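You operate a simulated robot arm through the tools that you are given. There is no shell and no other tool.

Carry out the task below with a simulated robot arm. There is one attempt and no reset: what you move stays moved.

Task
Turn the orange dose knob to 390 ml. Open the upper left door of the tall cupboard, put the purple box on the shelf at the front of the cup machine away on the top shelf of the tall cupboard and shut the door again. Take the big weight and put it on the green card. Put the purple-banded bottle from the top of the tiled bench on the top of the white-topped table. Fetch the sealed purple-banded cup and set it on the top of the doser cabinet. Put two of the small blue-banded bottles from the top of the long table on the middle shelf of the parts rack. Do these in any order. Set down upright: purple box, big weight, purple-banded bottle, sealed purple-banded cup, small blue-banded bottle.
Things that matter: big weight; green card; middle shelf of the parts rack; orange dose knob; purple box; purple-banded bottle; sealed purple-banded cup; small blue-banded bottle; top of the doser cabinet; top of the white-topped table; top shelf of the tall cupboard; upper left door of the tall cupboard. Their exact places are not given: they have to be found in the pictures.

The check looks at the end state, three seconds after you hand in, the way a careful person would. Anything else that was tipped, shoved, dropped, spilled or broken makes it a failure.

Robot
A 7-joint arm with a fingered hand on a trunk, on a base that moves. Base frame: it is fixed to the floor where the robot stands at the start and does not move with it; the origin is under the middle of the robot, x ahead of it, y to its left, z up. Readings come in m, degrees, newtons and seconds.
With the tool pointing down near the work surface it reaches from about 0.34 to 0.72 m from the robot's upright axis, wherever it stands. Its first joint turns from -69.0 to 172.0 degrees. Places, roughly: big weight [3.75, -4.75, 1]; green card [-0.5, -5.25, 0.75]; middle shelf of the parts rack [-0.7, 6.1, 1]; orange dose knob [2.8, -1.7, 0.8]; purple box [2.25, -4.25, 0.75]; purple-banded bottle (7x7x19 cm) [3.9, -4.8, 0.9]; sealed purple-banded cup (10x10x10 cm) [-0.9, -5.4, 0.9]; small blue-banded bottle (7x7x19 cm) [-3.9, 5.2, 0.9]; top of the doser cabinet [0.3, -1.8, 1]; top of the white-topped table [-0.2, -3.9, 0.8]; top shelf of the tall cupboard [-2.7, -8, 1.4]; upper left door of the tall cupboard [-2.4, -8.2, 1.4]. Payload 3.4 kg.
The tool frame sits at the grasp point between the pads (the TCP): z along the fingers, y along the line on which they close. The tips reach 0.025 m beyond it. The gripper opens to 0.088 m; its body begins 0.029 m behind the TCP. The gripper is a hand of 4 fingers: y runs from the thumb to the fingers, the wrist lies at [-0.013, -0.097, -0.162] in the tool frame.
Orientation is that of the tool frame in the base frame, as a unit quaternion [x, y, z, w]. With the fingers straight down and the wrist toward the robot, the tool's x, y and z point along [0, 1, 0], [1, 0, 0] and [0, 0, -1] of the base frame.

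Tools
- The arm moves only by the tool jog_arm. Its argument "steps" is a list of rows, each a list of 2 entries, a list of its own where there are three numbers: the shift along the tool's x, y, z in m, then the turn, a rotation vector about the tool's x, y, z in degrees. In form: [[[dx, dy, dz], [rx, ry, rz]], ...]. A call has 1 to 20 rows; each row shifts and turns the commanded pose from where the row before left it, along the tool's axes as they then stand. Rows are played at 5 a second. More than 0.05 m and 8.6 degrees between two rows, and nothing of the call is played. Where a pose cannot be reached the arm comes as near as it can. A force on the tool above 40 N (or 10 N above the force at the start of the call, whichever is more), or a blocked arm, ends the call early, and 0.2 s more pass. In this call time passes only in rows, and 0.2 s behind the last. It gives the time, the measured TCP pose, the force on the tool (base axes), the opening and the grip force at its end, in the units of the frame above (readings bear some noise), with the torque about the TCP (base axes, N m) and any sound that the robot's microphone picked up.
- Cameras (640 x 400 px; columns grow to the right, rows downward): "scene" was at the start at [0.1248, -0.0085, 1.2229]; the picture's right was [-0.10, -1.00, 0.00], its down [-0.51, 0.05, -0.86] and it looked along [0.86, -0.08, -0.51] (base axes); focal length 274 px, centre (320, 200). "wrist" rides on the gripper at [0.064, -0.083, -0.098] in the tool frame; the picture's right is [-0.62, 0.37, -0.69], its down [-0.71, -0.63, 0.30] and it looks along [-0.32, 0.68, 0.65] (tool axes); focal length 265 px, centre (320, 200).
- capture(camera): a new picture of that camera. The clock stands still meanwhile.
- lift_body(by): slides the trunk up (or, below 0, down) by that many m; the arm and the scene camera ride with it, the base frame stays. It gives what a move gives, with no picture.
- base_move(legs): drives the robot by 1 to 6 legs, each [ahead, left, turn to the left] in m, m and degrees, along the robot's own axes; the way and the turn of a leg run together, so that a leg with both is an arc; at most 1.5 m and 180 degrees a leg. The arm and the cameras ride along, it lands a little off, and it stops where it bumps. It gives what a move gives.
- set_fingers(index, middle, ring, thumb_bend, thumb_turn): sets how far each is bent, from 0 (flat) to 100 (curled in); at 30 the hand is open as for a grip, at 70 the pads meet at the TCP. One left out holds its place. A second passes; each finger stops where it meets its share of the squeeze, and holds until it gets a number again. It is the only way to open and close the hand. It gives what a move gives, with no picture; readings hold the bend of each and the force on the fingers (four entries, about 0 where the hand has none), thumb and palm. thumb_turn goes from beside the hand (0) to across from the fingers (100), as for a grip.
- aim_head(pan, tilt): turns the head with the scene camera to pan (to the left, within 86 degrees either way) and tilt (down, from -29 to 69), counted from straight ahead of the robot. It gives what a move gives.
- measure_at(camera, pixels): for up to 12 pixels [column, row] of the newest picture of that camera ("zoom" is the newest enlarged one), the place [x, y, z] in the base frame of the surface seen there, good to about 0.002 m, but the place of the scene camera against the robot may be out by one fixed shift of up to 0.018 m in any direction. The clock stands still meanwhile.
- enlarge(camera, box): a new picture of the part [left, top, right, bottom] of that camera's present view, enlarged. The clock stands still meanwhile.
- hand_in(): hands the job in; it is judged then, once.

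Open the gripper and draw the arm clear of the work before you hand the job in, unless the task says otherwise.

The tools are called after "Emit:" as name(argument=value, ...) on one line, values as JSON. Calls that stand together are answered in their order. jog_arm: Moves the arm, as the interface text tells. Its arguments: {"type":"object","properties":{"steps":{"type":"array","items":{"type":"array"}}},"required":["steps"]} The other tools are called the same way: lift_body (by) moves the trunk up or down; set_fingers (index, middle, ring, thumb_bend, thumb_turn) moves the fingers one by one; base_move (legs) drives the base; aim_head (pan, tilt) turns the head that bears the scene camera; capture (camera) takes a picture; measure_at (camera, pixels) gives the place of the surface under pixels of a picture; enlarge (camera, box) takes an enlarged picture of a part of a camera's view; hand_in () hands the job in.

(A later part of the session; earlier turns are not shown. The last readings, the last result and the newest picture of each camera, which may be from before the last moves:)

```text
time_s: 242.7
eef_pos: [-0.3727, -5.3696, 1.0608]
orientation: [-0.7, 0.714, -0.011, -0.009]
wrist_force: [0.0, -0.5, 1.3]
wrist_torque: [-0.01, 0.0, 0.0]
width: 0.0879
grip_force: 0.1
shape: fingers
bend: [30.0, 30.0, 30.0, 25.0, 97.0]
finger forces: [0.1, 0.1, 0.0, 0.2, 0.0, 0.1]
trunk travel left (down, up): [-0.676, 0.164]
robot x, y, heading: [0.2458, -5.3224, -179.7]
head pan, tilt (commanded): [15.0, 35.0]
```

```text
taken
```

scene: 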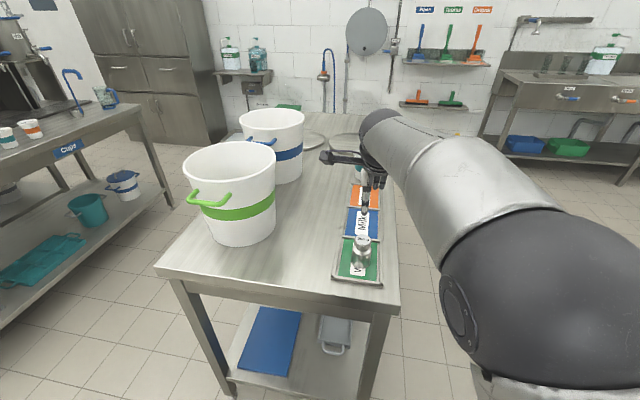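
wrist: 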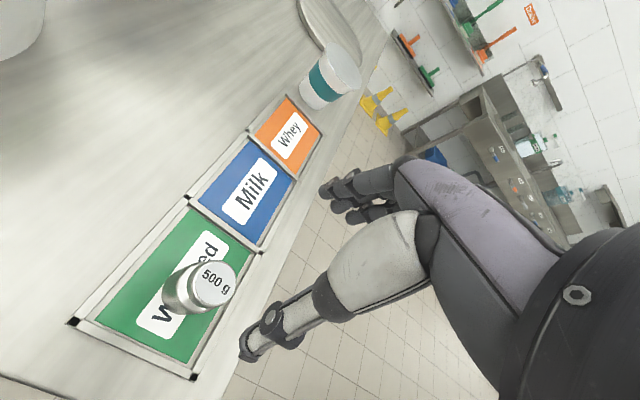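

The weight stands upright on the green card. Next, I check where the elbow is, since its posture limited my reach.

Emit:
measure_at(camera="scene", pixels=[[460, 350], [500, 250], [600, 300], [560, 350], [520, 390], [430, 160], [380, 130]])

Emit:
base_move(legs=[[-0.45, 0, 0]])

Emit:
aim_head(pan=-30, tilt=45)

Emit:
capture(camera="scene")

```text
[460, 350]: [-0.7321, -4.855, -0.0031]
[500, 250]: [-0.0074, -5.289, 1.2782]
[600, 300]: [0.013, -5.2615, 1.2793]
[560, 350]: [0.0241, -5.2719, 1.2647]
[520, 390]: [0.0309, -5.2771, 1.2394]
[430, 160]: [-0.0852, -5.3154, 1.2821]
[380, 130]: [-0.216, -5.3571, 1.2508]
```

```text
time_s: 245.4
eef_pos: [0.0748, -5.3672, 1.062]
orientation: [-0.699, 0.715, -0.011, -0.011]
wrist_force: [0.1, 0.5, 0.3]
wrist_torque: [0.04, -0.02, 0.0]
width: 0.0878
grip_force: 0.0
shape: fingers
bend: [30.0, 30.0, 30.0, 25.0, 97.0]
finger forces: [0.1, 0.1, 0.1, 0.1, 0.0, 0.1]
trunk travel left (down, up): [-0.676, 0.164]
robot x, y, heading: [0.6952, -5.3208, 179.8]
head pan, tilt (commanded): [15.0, 35.0]
```

```text
time_s: 246.5
eef_pos: [0.0746, -5.3664, 1.0635]
orientation: [-0.697, 0.717, -0.013, -0.011]
wrist_force: [0.0, -0.1, -0.6]
wrist_torque: [0.0, 0.01, -0.04]
width: 0.0881
grip_force: 0.0
shape: fingers
bend: [30.0, 30.0, 30.0, 25.0, 97.0]
finger forces: [0.1, 0.0, 0.0, 0.1, 0.0, 0.0]
trunk travel left (down, up): [-0.676, 0.164]
robot x, y, heading: [0.6981, -5.3196, 179.9]
head pan, tilt (commanded): [-30.0, 45.0]
```

```text
taken
```

scene: 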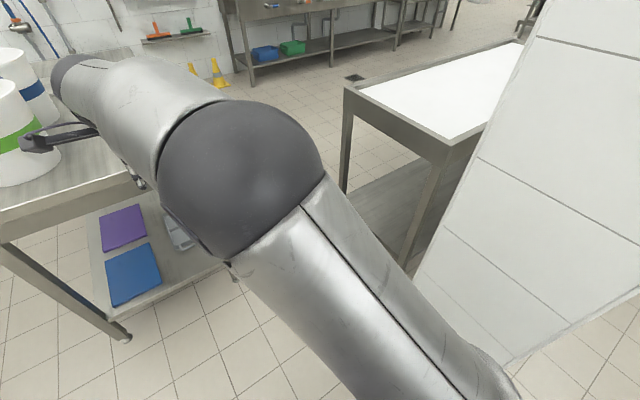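

The elbow has swung inward (0.24 m ahead, only 0.05 m right of the axis). I pull the hand back, straighten it, and move it out to the right to draw the elbow outward.

Emit:
jog_arm(steps=[[[0, -0.04, -0.01], [-0.16, -1.95, -1.62]], [[0, -0.04, 0], [0, 0, 0]], [[-0.02, -0.03, 0], [0, 0, 0]], [[-0.04, 0, 0], [0, 0, 0]], [[-0.04, 0, 0], [0, 0, 0]], [[-0.04, 0, 0], [0, 0, 0]], [[-0.04, 0, 0], [0, 0, 0]], [[-0.04, 0, 0], [0, 0, 0]], [[-0.04, 0, 0], [0, 0, 0]], [[-0.04, 0, 0], [0, 0, 0]]])

Emit:
capture(camera="scene")

```text
time_s: 248.7
eef_pos: [0.1842, -5.0664, 1.072]
orientation: [0.709, -0.705, -0.001, -0.001]
wrist_force: [-0.2, -0.8, 0.2]
wrist_torque: [-0.02, 0.01, 0.02]
width: 0.0878
grip_force: 0.1
shape: fingers
bend: [30.0, 30.0, 30.0, 25.0, 97.0]
finger forces: [0.0, 0.0, 0.1, 0.0, 0.0, 0.0]
trunk travel left (down, up): [-0.676, 0.164]
robot x, y, heading: [0.6967, -5.3244, 179.8]
head pan, tilt (commanded): [-30.0, 45.0]
```

```text
taken
```

scene: 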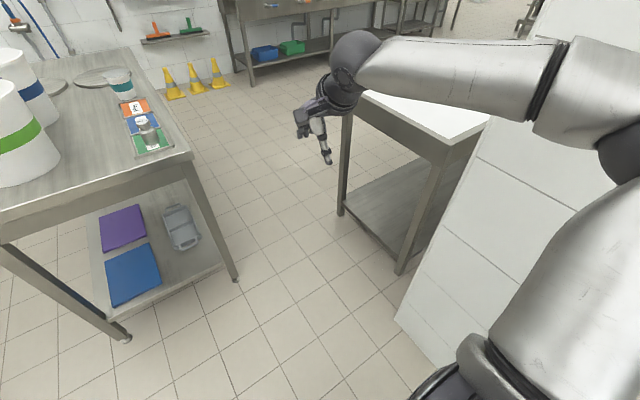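

The elbow is now out to the right. I bring the hand back to the front, keeping it a bit nearer.

Emit:
jog_arm(steps=[[[0.04, -0.01, 0], [0, 0, 0]], [[0.04, -0.01, 0], [0, 0, 0]], [[0.04, -0.01, 0], [0, 0, 0]], [[0.04, -0.01, 0], [0, 0, 0]], [[0.04, -0.01, 0], [0, 0, 0]], [[0.04, -0.01, 0], [0, 0, 0]], [[0.04, 0, 0], [0, 0, 0]], [[0.04, 0, 0], [0, 0, 0]]])

Emit:
capture(camera="scene")

```text
time_s: 250.5
eef_pos: [0.2454, -5.3896, 1.0717]
orientation: [0.709, -0.705, -0.003, -0.002]
wrist_force: [-0.2, -0.7, 0.4]
wrist_torque: [0.01, 0.01, -0.01]
width: 0.088
grip_force: 0.1
shape: fingers
bend: [30.0, 30.0, 30.0, 25.0, 97.0]
finger forces: [0.0, 0.0, 0.1, 0.0, 0.0, 0.1]
trunk travel left (down, up): [-0.676, 0.164]
robot x, y, heading: [0.6974, -5.3206, 180.0]
head pan, tilt (commanded): [-30.0, 45.0]
```

```text
taken
```

scene: 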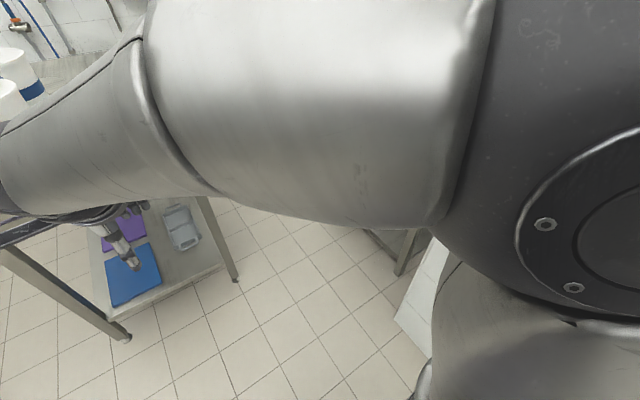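

I bring the hand to a right-of-centre travel pose where the elbow stays out, raise the trunk, turn around and drive back to the tiled bench for the bottle.

Emit:
jog_arm(steps=[[[-0.04, 0.01, 0], [0, 0, 0]], [[-0.04, 0.02, 0], [0, 0, 0]], [[-0.04, 0.02, 0], [0, 0, 0]], [[-0.04, 0.02, 0], [0, 0, 0]]])

Emit:
lift_body(by=0.1)

Emit:
base_move(legs=[[-0.6, 0, 0], [0, 0, 180], [1.2, 0.25, 0], [0.5, 0.0, 0]])

Emit:
aim_head(pan=0, tilt=30)

Emit:
capture(camera="scene")

```text
time_s: 251.5
eef_pos: [0.1735, -5.2285, 1.0729]
orientation: [0.709, -0.705, -0.002, -0.002]
wrist_force: [0.7, 0.4, -0.1]
wrist_torque: [-0.02, 0.01, -0.01]
width: 0.0878
grip_force: 0.1
shape: fingers
bend: [30.0, 30.0, 30.0, 25.0, 97.0]
finger forces: [0.1, 0.0, 0.0, 0.0, 0.1, 0.0]
trunk travel left (down, up): [-0.676, 0.164]
robot x, y, heading: [0.6957, -5.322, 180.0]
head pan, tilt (commanded): [-30.0, 45.0]
```

```text
time_s: 252.8
eef_pos: [0.1748, -5.2279, 1.1729]
orientation: [0.709, -0.705, -0.001, -0.002]
wrist_force: [0.4, -0.4, 0.2]
wrist_torque: [0.01, 0.01, -0.03]
width: 0.0878
grip_force: 0.0
shape: fingers
bend: [30.0, 30.0, 30.0, 25.0, 97.0]
finger forces: [0.0, 0.1, 0.0, 0.0, 0.0, 0.0]
trunk travel left (down, up): [-0.776, 0.064]
robot x, y, heading: [0.6938, -5.3196, 179.8]
head pan, tilt (commanded): [-30.0, 45.0]
```

```text
time_s: 271.9
eef_pos: [3.5281, -5.1818, 1.1735]
orientation: [0.707, 0.707, -0.002, 0.003]
wrist_force: [-0.7, 0.8, 1.2]
wrist_torque: [0.01, -0.02, 0.0]
width: 0.0878
grip_force: 0.1
shape: fingers
bend: [30.0, 30.0, 30.0, 25.0, 97.0]
finger forces: [0.1, 0.0, 0.1, 0.0, 0.0, 0.1]
trunk travel left (down, up): [-0.776, 0.064]
robot x, y, heading: [3.0084, -5.0821, -0.7]
head pan, tilt (commanded): [-30.0, 45.0]
```

```text
time_s: 272.9
eef_pos: [3.5293, -5.1808, 1.1735]
orientation: [0.707, 0.707, -0.003, 0.002]
wrist_force: [-0.1, -0.6, 0.3]
wrist_torque: [-0.01, -0.02, 0.0]
width: 0.088
grip_force: 0.0
shape: fingers
bend: [30.0, 30.0, 30.0, 25.0, 97.0]
finger forces: [0.0, 0.0, 0.0, 0.1, 0.0, 0.0]
trunk travel left (down, up): [-0.776, 0.064]
robot x, y, heading: [3.0068, -5.0875, -0.6]
head pan, tilt (commanded): [0.0, 30.0]
```

```text
taken
```

scene: 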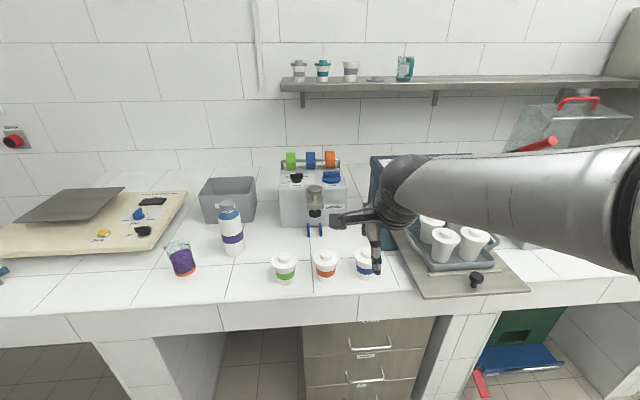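

The bottle stands at (228,215). I strafe left and close in so the bottle lies ahead, slightly right of the robot's axis.

Emit:
base_move(legs=[[0, 0.37, 0.6], [0.2, 0, 0]])

Emit:
capture(camera="wrist")

Emit:
capture(camera="scene")

```text
time_s: 276.4
eef_pos: [3.7282, -4.8009, 1.1744]
orientation: [0.703, 0.712, -0.003, 0.001]
wrist_force: [-0.5, -0.4, -0.2]
wrist_torque: [0.04, 0.02, 0.01]
width: 0.088
grip_force: 0.0
shape: fingers
bend: [30.0, 30.0, 30.0, 25.0, 97.0]
finger forces: [0.0, 0.0, 0.1, 0.0, 0.0, 0.0]
trunk travel left (down, up): [-0.776, 0.064]
robot x, y, heading: [3.2074, -4.7146, 0.5]
head pan, tilt (commanded): [0.0, 30.0]
```

```text
taken
```

wrist: 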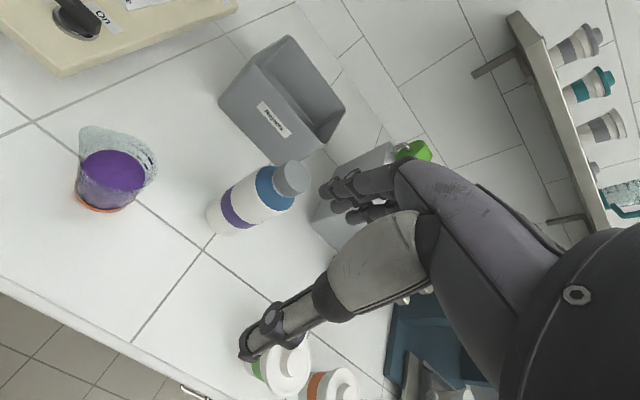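

```text
taken
```

scene: 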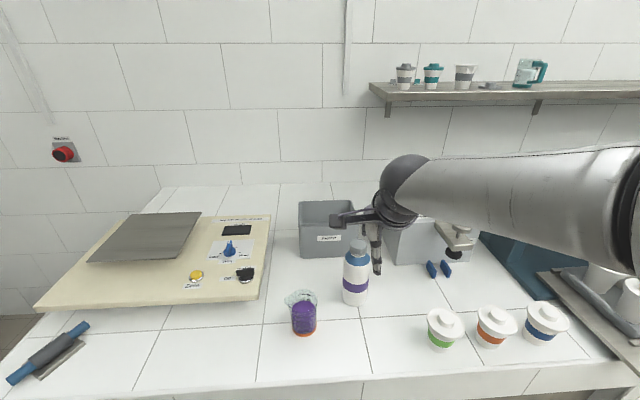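

I measure the bottle's cap in the wrist view.

Emit:
enlarge(camera="wrist", box=[200, 130, 330, 240])

Emit:
measure_at(camera="wrist", pixels=[[291, 176], [280, 170], [302, 168], [300, 188], [284, 185], [276, 188], [255, 205], [265, 195], [240, 220], [285, 195]])

```text
3.64 times, centred on (265, 185) of wrist
```

zoom: 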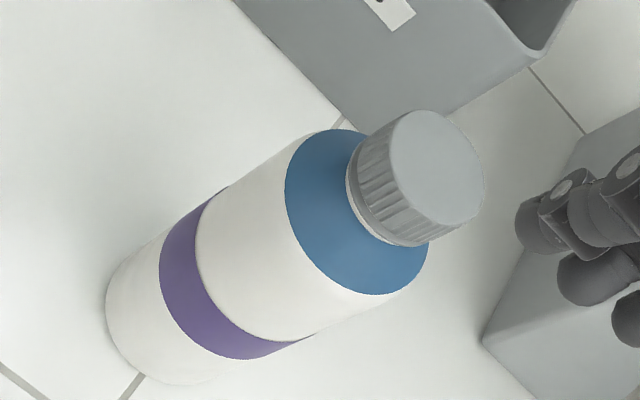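

```text
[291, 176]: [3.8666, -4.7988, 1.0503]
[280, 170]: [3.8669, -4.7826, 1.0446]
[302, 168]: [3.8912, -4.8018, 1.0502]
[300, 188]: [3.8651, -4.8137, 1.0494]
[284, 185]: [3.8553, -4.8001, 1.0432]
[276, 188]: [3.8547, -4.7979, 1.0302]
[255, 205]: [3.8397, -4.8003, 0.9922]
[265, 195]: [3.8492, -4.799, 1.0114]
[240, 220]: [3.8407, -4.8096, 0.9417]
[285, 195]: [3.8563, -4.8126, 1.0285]
```

Cap centre is about (3.874,-4.805), cap z 1.025–1.050. I check the clearance to the grey bin and labeler behind it.

Emit:
measure_at(camera="wrist", pixels=[[297, 176], [225, 95], [285, 150], [320, 140], [335, 125], [325, 215], [345, 240], [330, 170], [400, 150], [390, 160]])

Emit:
measure_at(camera="scene", pixels=[[325, 203], [325, 255], [350, 250], [390, 262], [432, 268], [446, 268], [400, 230], [355, 240], [350, 300]])

```text
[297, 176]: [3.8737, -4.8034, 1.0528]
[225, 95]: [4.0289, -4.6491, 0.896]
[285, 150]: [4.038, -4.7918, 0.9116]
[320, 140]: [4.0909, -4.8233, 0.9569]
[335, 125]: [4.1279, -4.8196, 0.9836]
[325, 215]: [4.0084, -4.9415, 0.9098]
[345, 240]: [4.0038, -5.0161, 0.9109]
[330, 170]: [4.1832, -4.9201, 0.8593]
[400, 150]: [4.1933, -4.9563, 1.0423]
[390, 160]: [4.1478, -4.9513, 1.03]
```

```text
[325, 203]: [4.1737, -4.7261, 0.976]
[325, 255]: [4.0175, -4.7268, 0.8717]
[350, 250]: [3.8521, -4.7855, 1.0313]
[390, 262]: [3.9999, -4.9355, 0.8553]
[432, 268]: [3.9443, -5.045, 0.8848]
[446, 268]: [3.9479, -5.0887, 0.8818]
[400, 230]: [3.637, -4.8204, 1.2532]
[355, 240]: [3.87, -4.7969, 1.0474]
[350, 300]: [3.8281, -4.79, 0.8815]
```

Clearances are fine. I move the base 4 cm closer and jog the hand over the cap.

Emit:
base_move(legs=[[0.04, 0, -0.5]])

Emit:
jog_arm(steps=[[[0, 0.035, 0], [0, 0, 0]], [[0, 0.035, 0], [0, 0, 0]], [[0, 0.033, 0], [0, 0, 0]], [[0, 0, 0.03], [0, 0, 0]], [[0, 0, 0], [0, 0, 0]]])

Emit:
capture(camera="wrist")

```text
time_s: 277.3
eef_pos: [3.7665, -4.8072, 1.1742]
orientation: [0.706, 0.709, -0.001, 0.002]
wrist_force: [-1.0, -0.2, 0.6]
wrist_torque: [-0.03, -0.03, 0.04]
width: 0.088
grip_force: 0.2
shape: fingers
bend: [30.0, 30.0, 30.0, 25.0, 97.0]
finger forces: [0.0, 0.0, 0.1, 0.0, 0.1, 0.1]
trunk travel left (down, up): [-0.776, 0.064]
robot x, y, heading: [3.2443, -4.7142, -0.1]
head pan, tilt (commanded): [0.0, 30.0]
```

```text
time_s: 278.5
eef_pos: [3.8693, -4.8065, 1.1433]
orientation: [0.705, 0.709, -0.001, 0.002]
wrist_force: [-0.6, -1.1, 0.0]
wrist_torque: [0.02, -0.03, 0.02]
width: 0.0881
grip_force: 0.1
shape: fingers
bend: [30.0, 30.0, 30.0, 25.0, 97.0]
finger forces: [0.0, 0.0, 0.0, 0.0, 0.0, 0.0]
trunk travel left (down, up): [-0.776, 0.064]
robot x, y, heading: [3.2477, -4.7165, 0.1]
head pan, tilt (commanded): [0.0, 30.0]
```

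```text
taken
```

wrist: 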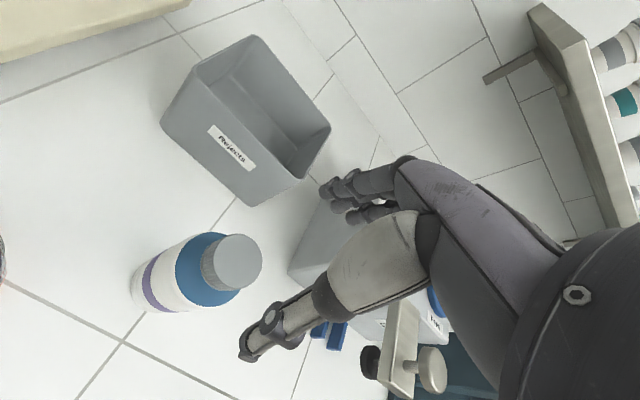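

I verify the cap's centre against the TCP.

Emit:
measure_at(camera="wrist", pixels=[[237, 262], [220, 250], [250, 275], [222, 280], [250, 248]])

Emit:
jog_arm(steps=[[[0, 0.004, 0.03], [0, 0, 0]], [[0, 0, 0.03], [0, 0, 0]], [[0, 0, 0], [0, 0, 0]]])

Emit:
capture(camera="wrist")

```text
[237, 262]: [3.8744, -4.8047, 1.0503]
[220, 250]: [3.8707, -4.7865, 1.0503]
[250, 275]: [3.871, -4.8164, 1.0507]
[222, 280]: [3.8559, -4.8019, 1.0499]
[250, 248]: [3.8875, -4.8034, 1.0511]
```

```text
time_s: 279.3
eef_pos: [3.8747, -4.8073, 1.0836]
orientation: [0.705, 0.71, -0.001, 0.002]
wrist_force: [0.2, 0.6, -0.5]
wrist_torque: [0.0, 0.05, -0.02]
width: 0.0879
grip_force: 0.1
shape: fingers
bend: [30.0, 30.0, 30.0, 25.0, 97.0]
finger forces: [0.0, 0.0, 0.0, 0.0, 0.0, 0.0]
trunk travel left (down, up): [-0.776, 0.064]
robot x, y, heading: [3.2463, -4.7135, 0.0]
head pan, tilt (commanded): [0.0, 30.0]
```

```text
taken
```

wrist: 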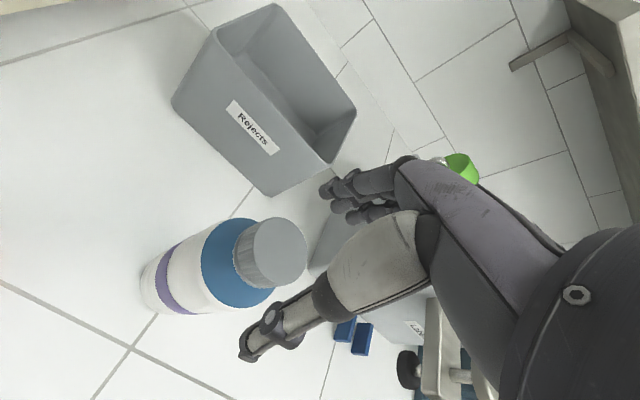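

Aligned within a few mm. I lower to z≈1.034 and close on the cap.

Emit:
jog_arm(steps=[[[0.003, -0.002, 0.02], [0, 0, 0]], [[0, 0, 0.02], [0, 0, 0]], [[0, 0, 0.01], [0, 0, 0]], [[0, 0, 0], [0, 0, 0]]])

Emit:
set_fingers(index=48, middle=48, ring=48, thumb_bend=45)

Emit:
capture(camera="wrist")

```text
time_s: 280.3
eef_pos: [3.8705, -4.8053, 1.0348]
orientation: [0.705, 0.709, -0.001, 0.002]
wrist_force: [-1.2, -0.1, 0.4]
wrist_torque: [0.03, 0.02, -0.02]
width: 0.0879
grip_force: 0.1
shape: fingers
bend: [30.0, 30.0, 30.0, 25.0, 97.0]
finger forces: [0.1, 0.0, 0.0, 0.0, 0.0, 0.0]
trunk travel left (down, up): [-0.776, 0.064]
robot x, y, heading: [3.2465, -4.7186, -0.1]
head pan, tilt (commanded): [0.0, 30.0]
```

```text
time_s: 281.3
eef_pos: [3.8728, -4.8041, 1.0356]
orientation: [0.705, 0.709, -0.002, 0.003]
wrist_force: [1.1, 0.3, 1.7]
wrist_torque: [-0.02, -0.06, -0.02]
width: 0.0517
grip_force: 1.2
shape: fingers
bend: [46.0, 47.0, 48.0, 45.0, 99.0]
finger forces: [1.3, 0.5, 0.0, 0.0, 0.0, 0.1]
trunk travel left (down, up): [-0.776, 0.064]
robot x, y, heading: [3.2434, -4.7159, 0.0]
head pan, tilt (commanded): [0.0, 30.0]
```

```text
taken
```

wrist: 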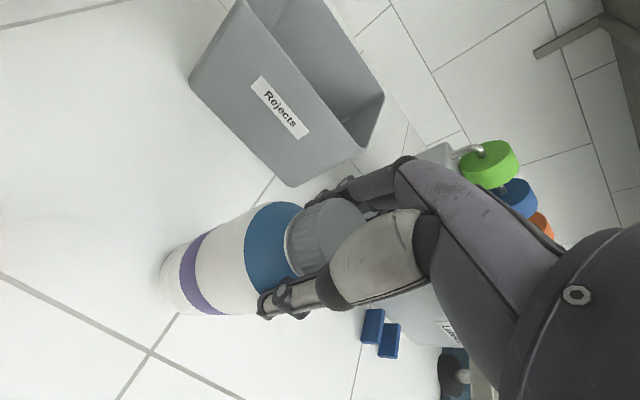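

The fingertips touch the sloping shoulder slightly. I raise 8 mm so the pads sit on the cap only, then close.

Emit:
set_fingers(index=42, middle=42, ring=42, thumb_bend=42)

Emit:
jog_arm(steps=[[[0, 0, -0.008], [0, 0, 0]], [[0, 0, 0], [0, 0, 0]]])

Emit:
set_fingers(index=58, middle=58, ring=58, thumb_bend=58)

Emit:
set_fingers(index=68, middle=68, ring=68, thumb_bend=72)

Emit:
capture(camera="wrist")

```text
time_s: 282.3
eef_pos: [3.872, -4.804, 1.033]
orientation: [0.705, 0.709, -0.001, 0.002]
wrist_force: [0.7, -0.1, 1.1]
wrist_torque: [0.02, -0.02, 0.02]
width: 0.0584
grip_force: 0.0
shape: fingers
bend: [42.0, 42.0, 42.0, 42.0, 99.0]
finger forces: [0.0, 0.0, 0.1, 0.0, 0.1, 0.0]
trunk travel left (down, up): [-0.776, 0.064]
robot x, y, heading: [3.2408, -4.7147, -0.2]
head pan, tilt (commanded): [0.0, 30.0]
```

```text
time_s: 282.9
eef_pos: [3.8717, -4.8036, 1.0427]
orientation: [0.705, 0.709, -0.002, 0.003]
wrist_force: [0.8, 0.2, 0.1]
wrist_torque: [0.0, 0.02, 0.03]
width: 0.0587
grip_force: 0.1
shape: fingers
bend: [42.0, 42.0, 42.0, 42.0, 99.0]
finger forces: [0.0, 0.0, 0.0, 0.1, 0.0, 0.1]
trunk travel left (down, up): [-0.776, 0.064]
robot x, y, heading: [3.2441, -4.716, 0.2]
head pan, tilt (commanded): [0.0, 30.0]
```

```text
time_s: 283.9
eef_pos: [3.8719, -4.8039, 1.0428]
orientation: [0.705, 0.709, -0.002, 0.002]
wrist_force: [3.2, -0.6, 3.9]
wrist_torque: [-0.03, -0.19, -0.01]
width: 0.0375
grip_force: 5.3
shape: fingers
bend: [52.0, 54.0, 57.0, 52.0, 100.0]
finger forces: [3.2, 3.9, 0.0, 0.1, 3.9, 0.0]
trunk travel left (down, up): [-0.776, 0.064]
robot x, y, heading: [3.2465, -4.7117, -0.1]
head pan, tilt (commanded): [0.0, 30.0]
```

```text
time_s: 284.9
eef_pos: [3.8713, -4.8046, 1.0433]
orientation: [0.705, 0.709, -0.002, 0.002]
wrist_force: [2.3, -0.4, 6.5]
wrist_torque: [-0.06, -0.37, 0.02]
width: 0.0352
grip_force: 14.9
shape: fingers
bend: [55.0, 57.0, 68.0, 54.0, 100.0]
finger forces: [6.9, 9.4, 0.0, 0.1, 13.4, 0.0]
trunk travel left (down, up): [-0.776, 0.064]
robot x, y, heading: [3.2452, -4.7124, -0.2]
head pan, tilt (commanded): [0.0, 30.0]
```

```text
taken
```

wrist: 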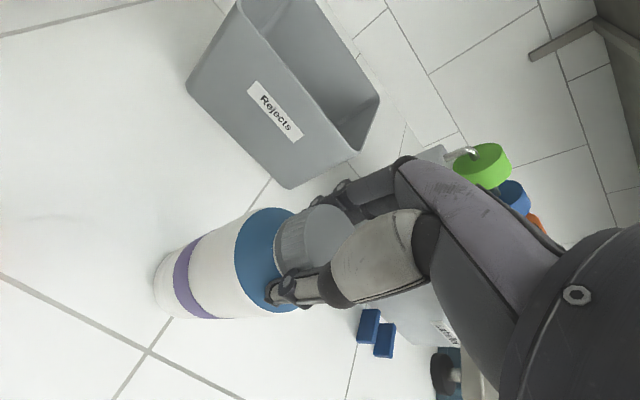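

Grip 15 N on the cap. I tighten slightly and test-lift 2.5 cm.

Emit:
set_fingers(index=74, middle=74, ring=72, thumb_bend=82)

Emit:
lift_body(by=0.025)

Emit:
capture(camera="wrist")

Emit:
capture(camera="scene")

```text
time_s: 285.9
eef_pos: [3.8721, -4.805, 1.0422]
orientation: [0.705, 0.709, -0.001, 0.003]
wrist_force: [4.2, 0.1, 6.9]
wrist_torque: [0.02, -0.41, 0.01]
width: 0.0346
grip_force: 18.7
shape: fingers
bend: [56.0, 57.0, 72.0, 54.0, 100.0]
finger forces: [9.7, 10.2, 0.5, 0.0, 16.5, 0.1]
trunk travel left (down, up): [-0.776, 0.064]
robot x, y, heading: [3.2488, -4.716, 0.2]
head pan, tilt (commanded): [0.0, 30.0]
```

```text
time_s: 286.6
eef_pos: [3.8722, -4.8048, 1.0662]
orientation: [0.705, 0.709, -0.003, 0.001]
wrist_force: [0.3, -1.1, -5.2]
wrist_torque: [-0.02, -0.07, 0.01]
width: 0.0316
grip_force: 17.1
shape: fingers
bend: [58.0, 60.0, 71.0, 54.0, 100.0]
finger forces: [9.2, 8.1, 2.6, 0.0, 14.3, 0.0]
trunk travel left (down, up): [-0.801, 0.039]
robot x, y, heading: [3.2449, -4.7123, 0.1]
head pan, tilt (commanded): [0.0, 30.0]
```

```text
taken
```

wrist: 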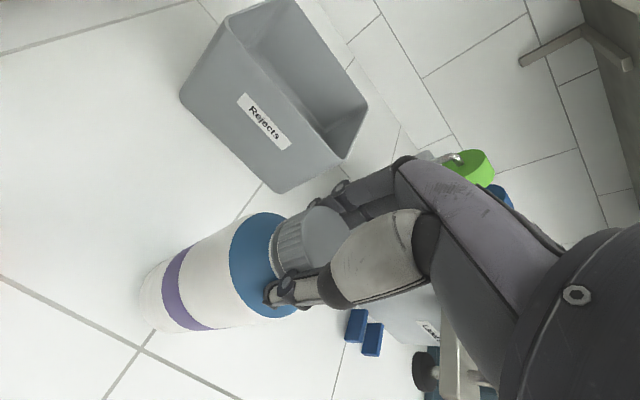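

```text
taken
```

scene: 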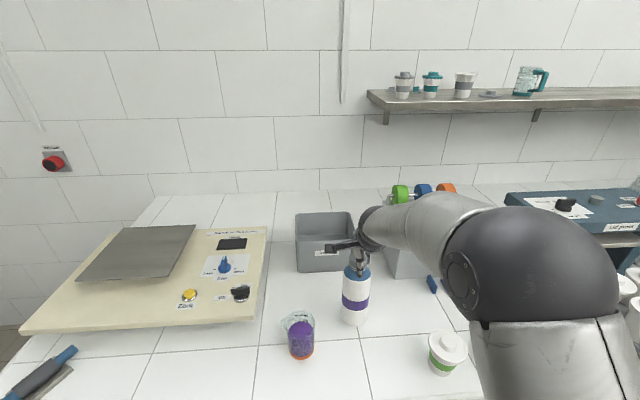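

The wrist carries 5.2 N. I check how the cap moved relative to the hand.

Emit:
measure_at(camera="wrist", pixels=[[320, 235], [330, 225], [285, 240], [250, 270], [200, 290], [150, 310], [310, 215]])

Emit:
jog_arm(steps=[[[0, 0, -0.02], [0, 0, 0]], [[0, 0, -0.03], [0, 0, 0]], [[0, 0, -0.03], [0, 0, 0]], [[0, 0, 0], [0, 0, 0]]])

Emit:
capture(camera="wrist")

Emit:
measure_at(camera="wrist", pixels=[[320, 235], [330, 225], [285, 240], [250, 270], [200, 290], [310, 215]])

```text
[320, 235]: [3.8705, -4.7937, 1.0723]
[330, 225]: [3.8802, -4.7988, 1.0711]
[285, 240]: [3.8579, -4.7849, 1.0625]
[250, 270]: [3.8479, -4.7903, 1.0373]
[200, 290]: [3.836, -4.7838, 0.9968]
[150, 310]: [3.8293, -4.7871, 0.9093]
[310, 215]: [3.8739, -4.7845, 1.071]
```

```text
time_s: 287.6
eef_pos: [3.8737, -4.8033, 1.1469]
orientation: [0.705, 0.709, -0.001, 0.002]
wrist_force: [-0.1, -0.7, -5.6]
wrist_torque: [0.0, 0.0, -0.01]
width: 0.0313
grip_force: 16.7
shape: fingers
bend: [58.0, 60.0, 71.0, 54.0, 100.0]
finger forces: [9.2, 7.0, 2.9, 0.0, 14.1, 0.0]
trunk travel left (down, up): [-0.801, 0.039]
robot x, y, heading: [3.2446, -4.7137, 0.1]
head pan, tilt (commanded): [0.0, 30.0]
```

```text
taken
```

wrist: 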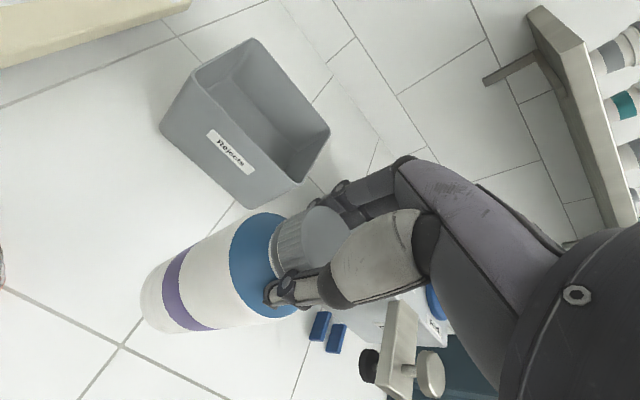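

```text
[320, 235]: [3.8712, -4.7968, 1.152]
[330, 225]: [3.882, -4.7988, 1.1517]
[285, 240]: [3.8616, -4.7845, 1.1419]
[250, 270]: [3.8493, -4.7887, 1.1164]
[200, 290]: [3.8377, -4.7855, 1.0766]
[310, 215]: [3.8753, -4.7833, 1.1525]
```

The bottle hangs straight, its bottom about 0.185 m below the TCP (z≈0.96). I back off, turn around and carry it to the south end of the white-topped table.

Emit:
base_move(legs=[[-0.6, -0.1, 0], [0, -0.25, 0], [0, 0, 180], [1.3, 0, 0], [0.8, -0.05, 0]])

Emit:
aim_head(pan=-20, tilt=30)

Emit:
capture(camera="scene")

```text
time_s: 309.7
eef_pos: [-0.0716, -4.8059, 1.1472]
orientation: [-0.694, 0.72, 0.002, 0.002]
wrist_force: [-1.0, 0.8, -4.8]
wrist_torque: [0.01, 0.08, 0.01]
width: 0.0306
grip_force: 15.4
shape: fingers
bend: [59.0, 61.0, 71.0, 55.0, 100.0]
finger forces: [8.9, 6.5, 2.5, 0.0, 12.7, 0.0]
trunk travel left (down, up): [-0.801, 0.039]
robot x, y, heading: [0.5527, -4.9255, 177.7]
head pan, tilt (commanded): [0.0, 30.0]
```

```text
time_s: 310.5
eef_pos: [-0.0717, -4.8061, 1.1471]
orientation: [-0.695, 0.719, 0.002, 0.002]
wrist_force: [-0.5, 0.7, -6.9]
wrist_torque: [0.03, 0.1, -0.01]
width: 0.0301
grip_force: 15.3
shape: fingers
bend: [59.0, 61.0, 71.0, 55.0, 100.0]
finger forces: [8.8, 6.5, 2.5, 0.0, 12.8, 0.1]
trunk travel left (down, up): [-0.801, 0.039]
robot x, y, heading: [0.5517, -4.9193, 177.5]
head pan, tilt (commanded): [-20.0, 30.0]
```

```text
taken
```

scene: 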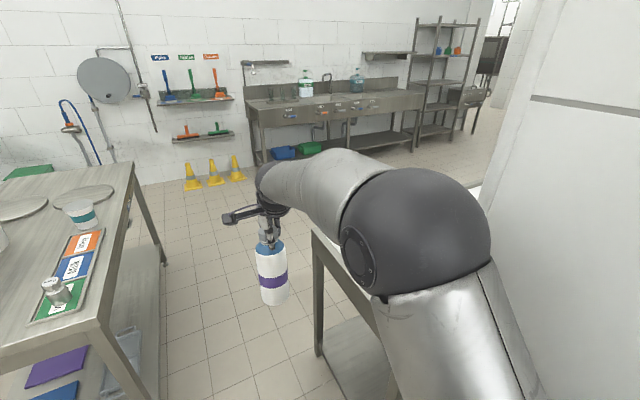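

The bottle is still held. I go forward past the pillar, then turn right to face the white table's end.

Emit:
base_move(legs=[[0.65, 0.02, 2.3], [0, 0, -90]])

Emit:
aim_head(pan=0, tilt=35)

Emit:
capture(camera="scene")

Emit:
capture(camera="wrist")

```text
time_s: 317.9
eef_pos: [-0.0169, -4.2984, 1.1462]
orientation: [-0.008, 1.0, 0.0, 0.002]
wrist_force: [-0.2, 0.8, -5.7]
wrist_torque: [0.04, 0.0, -0.01]
width: 0.03
grip_force: 15.6
shape: fingers
bend: [59.0, 61.0, 71.0, 55.0, 100.0]
finger forces: [8.9, 6.5, 2.4, 0.0, 12.6, 0.0]
trunk travel left (down, up): [-0.801, 0.039]
robot x, y, heading: [-0.0949, -4.922, 90.4]
head pan, tilt (commanded): [-20.0, 30.0]
```

```text
time_s: 318.8
eef_pos: [-0.0161, -4.2983, 1.1459]
orientation: [-0.008, 1.0, 0.0, 0.003]
wrist_force: [0.1, 0.3, -5.6]
wrist_torque: [0.04, 0.0, -0.02]
width: 0.0297
grip_force: 15.6
shape: fingers
bend: [59.0, 61.0, 71.0, 55.0, 100.0]
finger forces: [8.9, 6.4, 2.4, 0.1, 12.8, 0.0]
trunk travel left (down, up): [-0.801, 0.039]
robot x, y, heading: [-0.0985, -4.9261, 90.7]
head pan, tilt (commanded): [0.0, 35.0]
```

```text
taken
```

scene: 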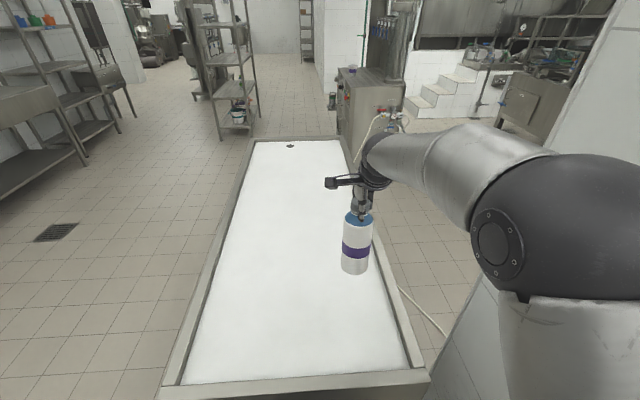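

```text
taken
```

wrist: 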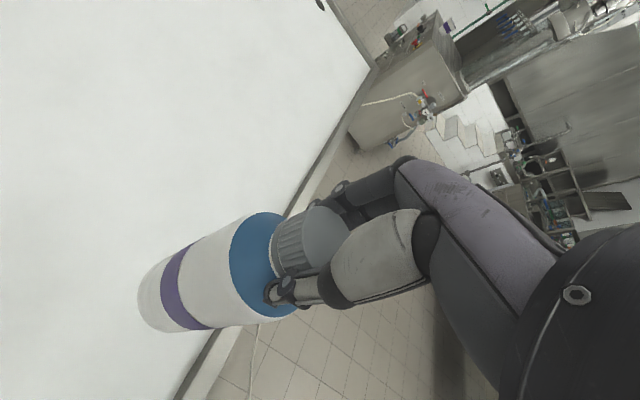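

The bottle is near the table's right rim. I strafe 0.15 m left to get it over the middle of the white top, then measure the surface.

Emit:
base_move(legs=[[0, 0.15, 0]])

Emit:
capture(camera="wrist")

Emit:
measure_at(camera="wrist", pixels=[[150, 150], [250, 180], [100, 380], [300, 130], [160, 300], [200, 290], [320, 235], [205, 395]])

```text
time_s: 320.1
eef_pos: [-0.1641, -4.3005, 1.1471]
orientation: [-0.009, 1.0, 0.0, 0.003]
wrist_force: [-0.1, 0.3, -4.9]
wrist_torque: [0.09, -0.01, 0.0]
width: 0.0294
grip_force: 15.1
shape: fingers
bend: [59.0, 61.0, 71.0, 55.0, 100.0]
finger forces: [8.7, 6.2, 2.7, 0.0, 12.9, 0.0]
trunk travel left (down, up): [-0.801, 0.039]
robot x, y, heading: [-0.2511, -4.9306, 90.6]
head pan, tilt (commanded): [0.0, 35.0]
```

```text
taken
```

wrist: 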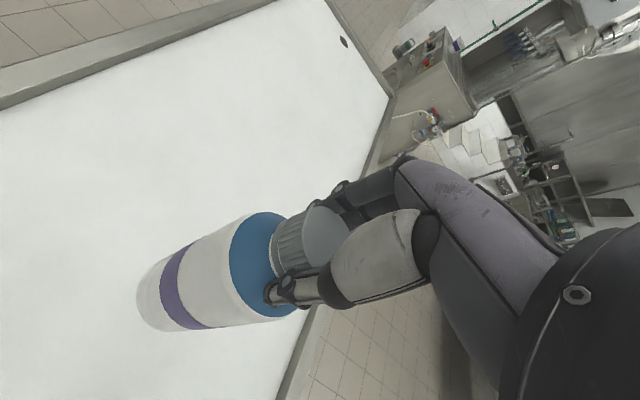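

```text
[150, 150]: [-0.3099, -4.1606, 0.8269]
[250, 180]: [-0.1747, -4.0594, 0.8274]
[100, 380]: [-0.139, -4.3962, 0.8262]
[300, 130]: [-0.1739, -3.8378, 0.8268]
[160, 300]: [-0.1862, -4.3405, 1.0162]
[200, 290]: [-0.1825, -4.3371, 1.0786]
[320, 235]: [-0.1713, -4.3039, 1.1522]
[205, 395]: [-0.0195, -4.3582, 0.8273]
```

The white surface is z=0.827; contact is expected at TCP z≈1.012. I lower the trunk.

Emit:
lift_body(by=-0.12)

Emit:
capture(camera="scene")

Emit:
lift_body(by=-0.01)

Emit:
lift_body(by=-0.005)

```text
time_s: 321.6
eef_pos: [-0.1655, -4.3007, 1.0269]
orientation: [-0.008, 1.0, 0.0, 0.003]
wrist_force: [-0.1, -0.4, -5.8]
wrist_torque: [0.05, -0.02, -0.01]
width: 0.0296
grip_force: 15.2
shape: fingers
bend: [59.0, 61.0, 71.0, 55.0, 100.0]
finger forces: [9.0, 6.3, 2.5, 0.1, 13.2, 0.0]
trunk travel left (down, up): [-0.681, 0.159]
robot x, y, heading: [-0.2467, -4.9297, 90.5]
head pan, tilt (commanded): [0.0, 35.0]
```

```text
taken
```

scene: 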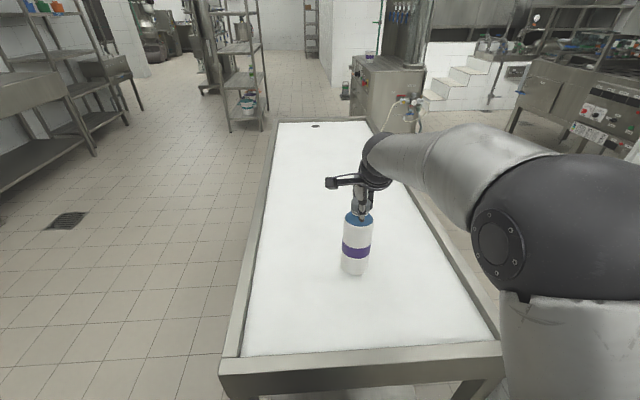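

```text
time_s: 322.2
eef_pos: [-0.1648, -4.3007, 1.0165]
orientation: [-0.009, 1.0, 0.0, 0.003]
wrist_force: [-0.8, -0.3, -3.9]
wrist_torque: [0.05, 0.0, -0.02]
width: 0.0299
grip_force: 15.9
shape: fingers
bend: [60.0, 61.0, 71.0, 55.0, 100.0]
finger forces: [9.0, 6.7, 2.4, 0.0, 14.0, 0.1]
trunk travel left (down, up): [-0.671, 0.169]
robot x, y, heading: [-0.2482, -4.9323, 90.7]
head pan, tilt (commanded): [0.0, 35.0]
```

```text
time_s: 322.8
eef_pos: [-0.1672, -4.3034, 1.0158]
orientation: [-0.008, 1.0, 0.004, 0.003]
wrist_force: [0.9, -0.4, 11.9]
wrist_torque: [0.07, -0.11, -0.05]
width: 0.0295
grip_force: 20.0
shape: fingers
bend: [60.0, 61.0, 71.0, 55.0, 100.0]
finger forces: [8.6, 11.6, 1.9, 0.0, 18.3, 0.0]
trunk travel left (down, up): [-0.666, 0.174]
robot x, y, heading: [-0.2487, -4.9304, 90.6]
head pan, tilt (commanded): [0.0, 35.0]
```

Contact reached (12 N). I ease up 3 mm, check the bottle's uprightness, and release gradually.

Emit:
lift_body(by=0.003)

Emit:
set_fingers(index=57, middle=58, ring=60, thumb_bend=54)

Emit:
set_fingers(index=50, middle=50, ring=50, thumb_bend=47)

Emit:
capture(camera="wrist")

```text
time_s: 323.3
eef_pos: [-0.1645, -4.3026, 1.0161]
orientation: [-0.009, 1.0, -0.001, 0.002]
wrist_force: [0.0, -0.3, 6.1]
wrist_torque: [0.2, -0.05, 0.0]
width: 0.0293
grip_force: 18.4
shape: fingers
bend: [60.0, 61.0, 71.0, 55.0, 100.0]
finger forces: [8.9, 10.2, 2.2, 0.1, 16.6, 0.1]
trunk travel left (down, up): [-0.669, 0.171]
robot x, y, heading: [-0.2476, -4.9274, 90.6]
head pan, tilt (commanded): [0.0, 35.0]
```

```text
time_s: 324.3
eef_pos: [-0.1652, -4.3009, 1.0146]
orientation: [-0.009, 1.0, 0.0, 0.002]
wrist_force: [-0.7, -1.4, 3.8]
wrist_torque: [-0.1, -0.03, 0.0]
width: 0.0346
grip_force: 2.4
shape: fingers
bend: [56.0, 57.0, 60.0, 52.0, 100.0]
finger forces: [0.8, 0.3, 0.0, 0.1, 3.8, 0.1]
trunk travel left (down, up): [-0.669, 0.171]
robot x, y, heading: [-0.2498, -4.9296, 90.7]
head pan, tilt (commanded): [0.0, 35.0]
```

```text
time_s: 325.3
eef_pos: [-0.1659, -4.3013, 1.0137]
orientation: [-0.009, 1.0, 0.0, 0.004]
wrist_force: [-0.4, -0.9, 0.4]
wrist_torque: [0.01, 0.03, 0.0]
width: 0.0454
grip_force: 0.1
shape: fingers
bend: [50.0, 50.0, 50.0, 46.0, 100.0]
finger forces: [0.1, 0.1, 0.0, 0.0, 0.8, 0.0]
trunk travel left (down, up): [-0.669, 0.171]
robot x, y, heading: [-0.2493, -4.9283, 91.0]
head pan, tilt (commanded): [0.0, 35.0]
```

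```text
taken
```

wrist: 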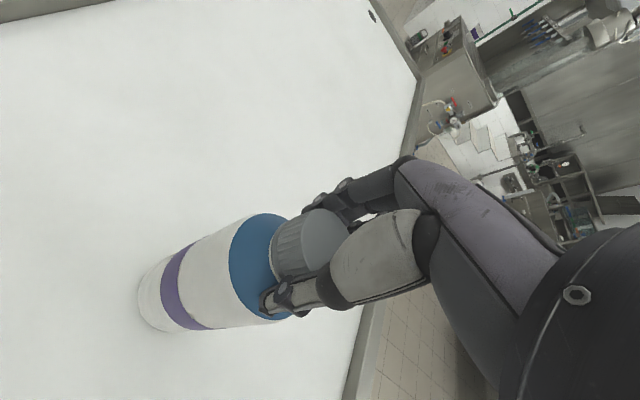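

The bottle stands free. I open wide, raise the hand clear and look.

Emit:
set_fingers(index=30, middle=30, ring=30, thumb_bend=22)

Emit:
lift_body(by=0.13)

Emit:
capture(camera="wrist")

Emit:
capture(camera="scene")

```text
time_s: 326.3
eef_pos: [-0.1663, -4.3004, 1.0143]
orientation: [-0.009, 1.0, 0.0, 0.002]
wrist_force: [1.5, -0.1, 0.0]
wrist_torque: [0.0, 0.02, -0.02]
width: 0.09
grip_force: 0.1
shape: fingers
bend: [30.0, 30.0, 30.0, 22.0, 97.0]
finger forces: [0.0, 0.0, 0.0, 0.0, 0.1, 0.0]
trunk travel left (down, up): [-0.669, 0.171]
robot x, y, heading: [-0.2436, -4.9281, 90.7]
head pan, tilt (commanded): [0.0, 35.0]
```

```text
time_s: 327.9
eef_pos: [-0.1644, -4.3028, 1.1448]
orientation: [-0.008, 1.0, 0.0, 0.003]
wrist_force: [-0.2, 0.4, 0.3]
wrist_torque: [0.02, 0.02, -0.01]
width: 0.0899
grip_force: 0.1
shape: fingers
bend: [30.0, 30.0, 30.0, 22.0, 97.0]
finger forces: [0.0, 0.0, 0.0, 0.1, 0.1, 0.0]
trunk travel left (down, up): [-0.799, 0.041]
robot x, y, heading: [-0.2488, -4.9293, 90.6]
head pan, tilt (commanded): [0.0, 35.0]
```

```text
taken
```

wrist: 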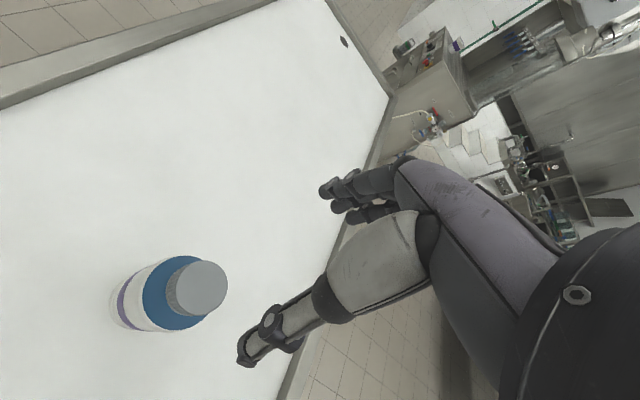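

```text
taken
```

scene: 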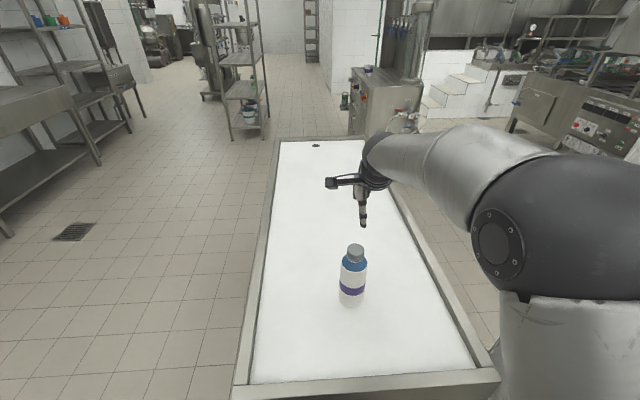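

The bottle stands upright on the white table. Next I head for the orange dose knob: I reverse out the way I came, then go toward the space behind the cup machine.

Emit:
base_move(legs=[[0, 0, 90], [-0.4, 0, 0], [-0.6, 0.15, 0], [-0.6, 0.05, 0], [0, 0, -90]])

Emit:
aim_head(pan=-45, tilt=15)

Emit:
capture(camera="scene")

```text
time_s: 344.1
eef_pos: [1.435, -4.4717, 1.1451]
orientation: [-0.009, 1.0, 0.0, 0.003]
wrist_force: [-0.4, -0.6, -0.2]
wrist_torque: [-0.01, 0.01, 0.02]
width: 0.09
grip_force: 0.1
shape: fingers
bend: [30.0, 30.0, 30.0, 22.0, 97.0]
finger forces: [0.0, 0.1, 0.1, 0.0, 0.0, 0.1]
trunk travel left (down, up): [-0.799, 0.041]
robot x, y, heading: [1.35, -5.0984, 90.9]
head pan, tilt (commanded): [0.0, 35.0]
```

```text
time_s: 345.2
eef_pos: [1.4341, -4.473, 1.1451]
orientation: [-0.009, 1.0, 0.0, 0.002]
wrist_force: [0.7, 0.2, 0.3]
wrist_torque: [0.02, 0.01, -0.01]
width: 0.0899
grip_force: 0.1
shape: fingers
bend: [30.0, 30.0, 30.0, 22.0, 97.0]
finger forces: [0.0, 0.0, 0.0, 0.0, 0.0, 0.0]
trunk travel left (down, up): [-0.799, 0.041]
robot x, y, heading: [1.3533, -5.1011, 90.5]
head pan, tilt (commanded): [-45.0, 15.0]
```

```text
taken
```

scene: 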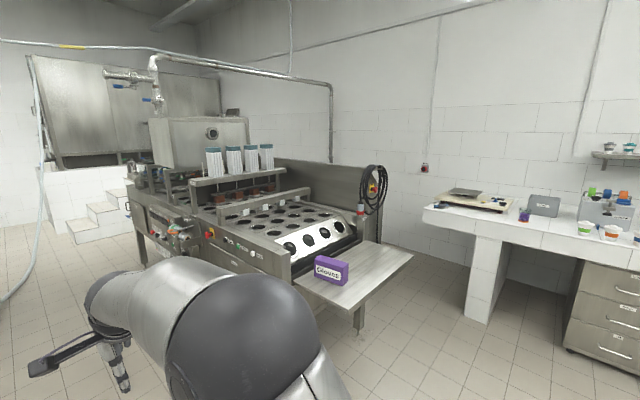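

I measure the shelf, the machine's back and the wall to see whether I can get behind the machine.

Emit:
measure_at(camera="scene", pixels=[[330, 180], [358, 215], [385, 245], [412, 257], [355, 312], [400, 200], [470, 230], [425, 222], [320, 165], [260, 160], [358, 330]])

Emit:
enlarge(camera="scene", box=[130, 90, 450, 290])

```text
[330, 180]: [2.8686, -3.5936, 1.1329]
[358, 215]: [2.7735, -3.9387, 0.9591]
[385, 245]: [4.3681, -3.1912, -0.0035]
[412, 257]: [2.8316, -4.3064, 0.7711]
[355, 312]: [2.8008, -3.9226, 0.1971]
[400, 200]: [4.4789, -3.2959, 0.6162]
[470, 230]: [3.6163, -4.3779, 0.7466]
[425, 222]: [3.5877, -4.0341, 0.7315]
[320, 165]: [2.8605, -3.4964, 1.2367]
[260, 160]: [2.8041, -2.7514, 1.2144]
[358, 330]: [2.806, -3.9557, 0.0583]
```

```text
2.00 times, centred on (290, 190) of scene
```

zoom: 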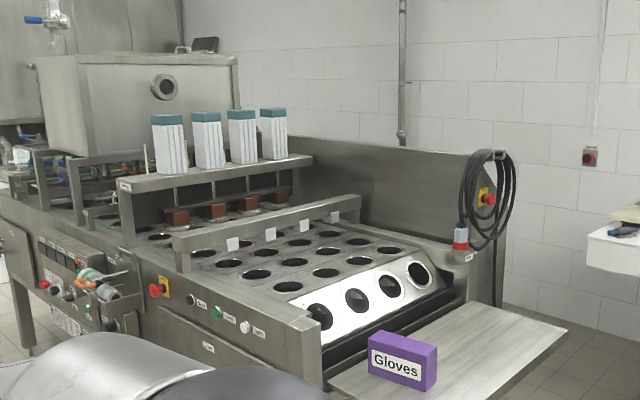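

There is a 0.76 m gap between the shelf and the tiled bench and about 1.6 m behind the machine. I strafe east and drive up behind the machine.

Emit:
base_move(legs=[[0, -1.4, 0], [0, -0.45, 0], [0.8, 0, 0], [0.8, 0, 0]])

Emit:
aim_head(pan=30, tilt=20)

Emit:
capture(camera="scene")

```text
time_s: 360.6
eef_pos: [3.2549, -3.3572, 1.1054]
orientation: [-0.063, 0.987, -0.137, 0.058]
wrist_force: [-0.1, -0.3, 0.0]
wrist_torque: [-0.02, 0.01, 0.01]
width: 0.0906
grip_force: 0.2
shape: fingers
bend: [30.0, 30.0, 30.0, 22.0, 97.0]
finger forces: [0.1, 0.0, 0.0, 0.1, 0.0, 0.0]
trunk travel left (down, up): [-0.799, 0.041]
robot x, y, heading: [3.1735, -3.8716, 94.5]
head pan, tilt (commanded): [-45.0, 15.0]
stopped in leg 4: the robot was blocked; the commanded pose is now the measured one
```

```text
time_s: 362.1
eef_pos: [3.2526, -3.3583, 1.1056]
orientation: [-0.065, 0.987, -0.134, 0.057]
wrist_force: [-0.4, -0.4, -0.3]
wrist_torque: [-0.03, 0.02, 0.01]
width: 0.0901
grip_force: 0.0
shape: fingers
bend: [30.0, 30.0, 30.0, 22.0, 97.0]
finger forces: [0.1, 0.0, 0.0, 0.0, 0.0, 0.1]
trunk travel left (down, up): [-0.799, 0.041]
robot x, y, heading: [3.1709, -3.8691, 94.3]
head pan, tilt (commanded): [30.0, 20.0]
```

```text
taken
```

scene: 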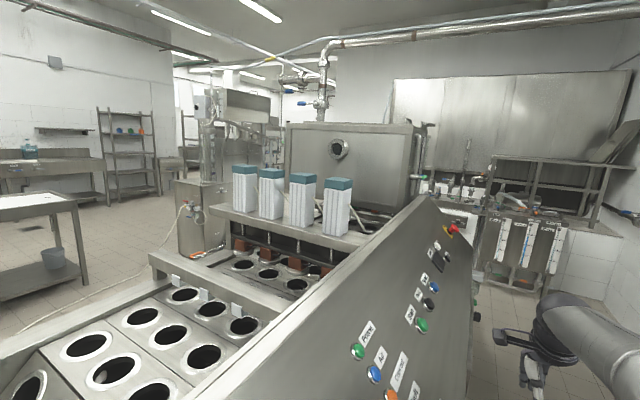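

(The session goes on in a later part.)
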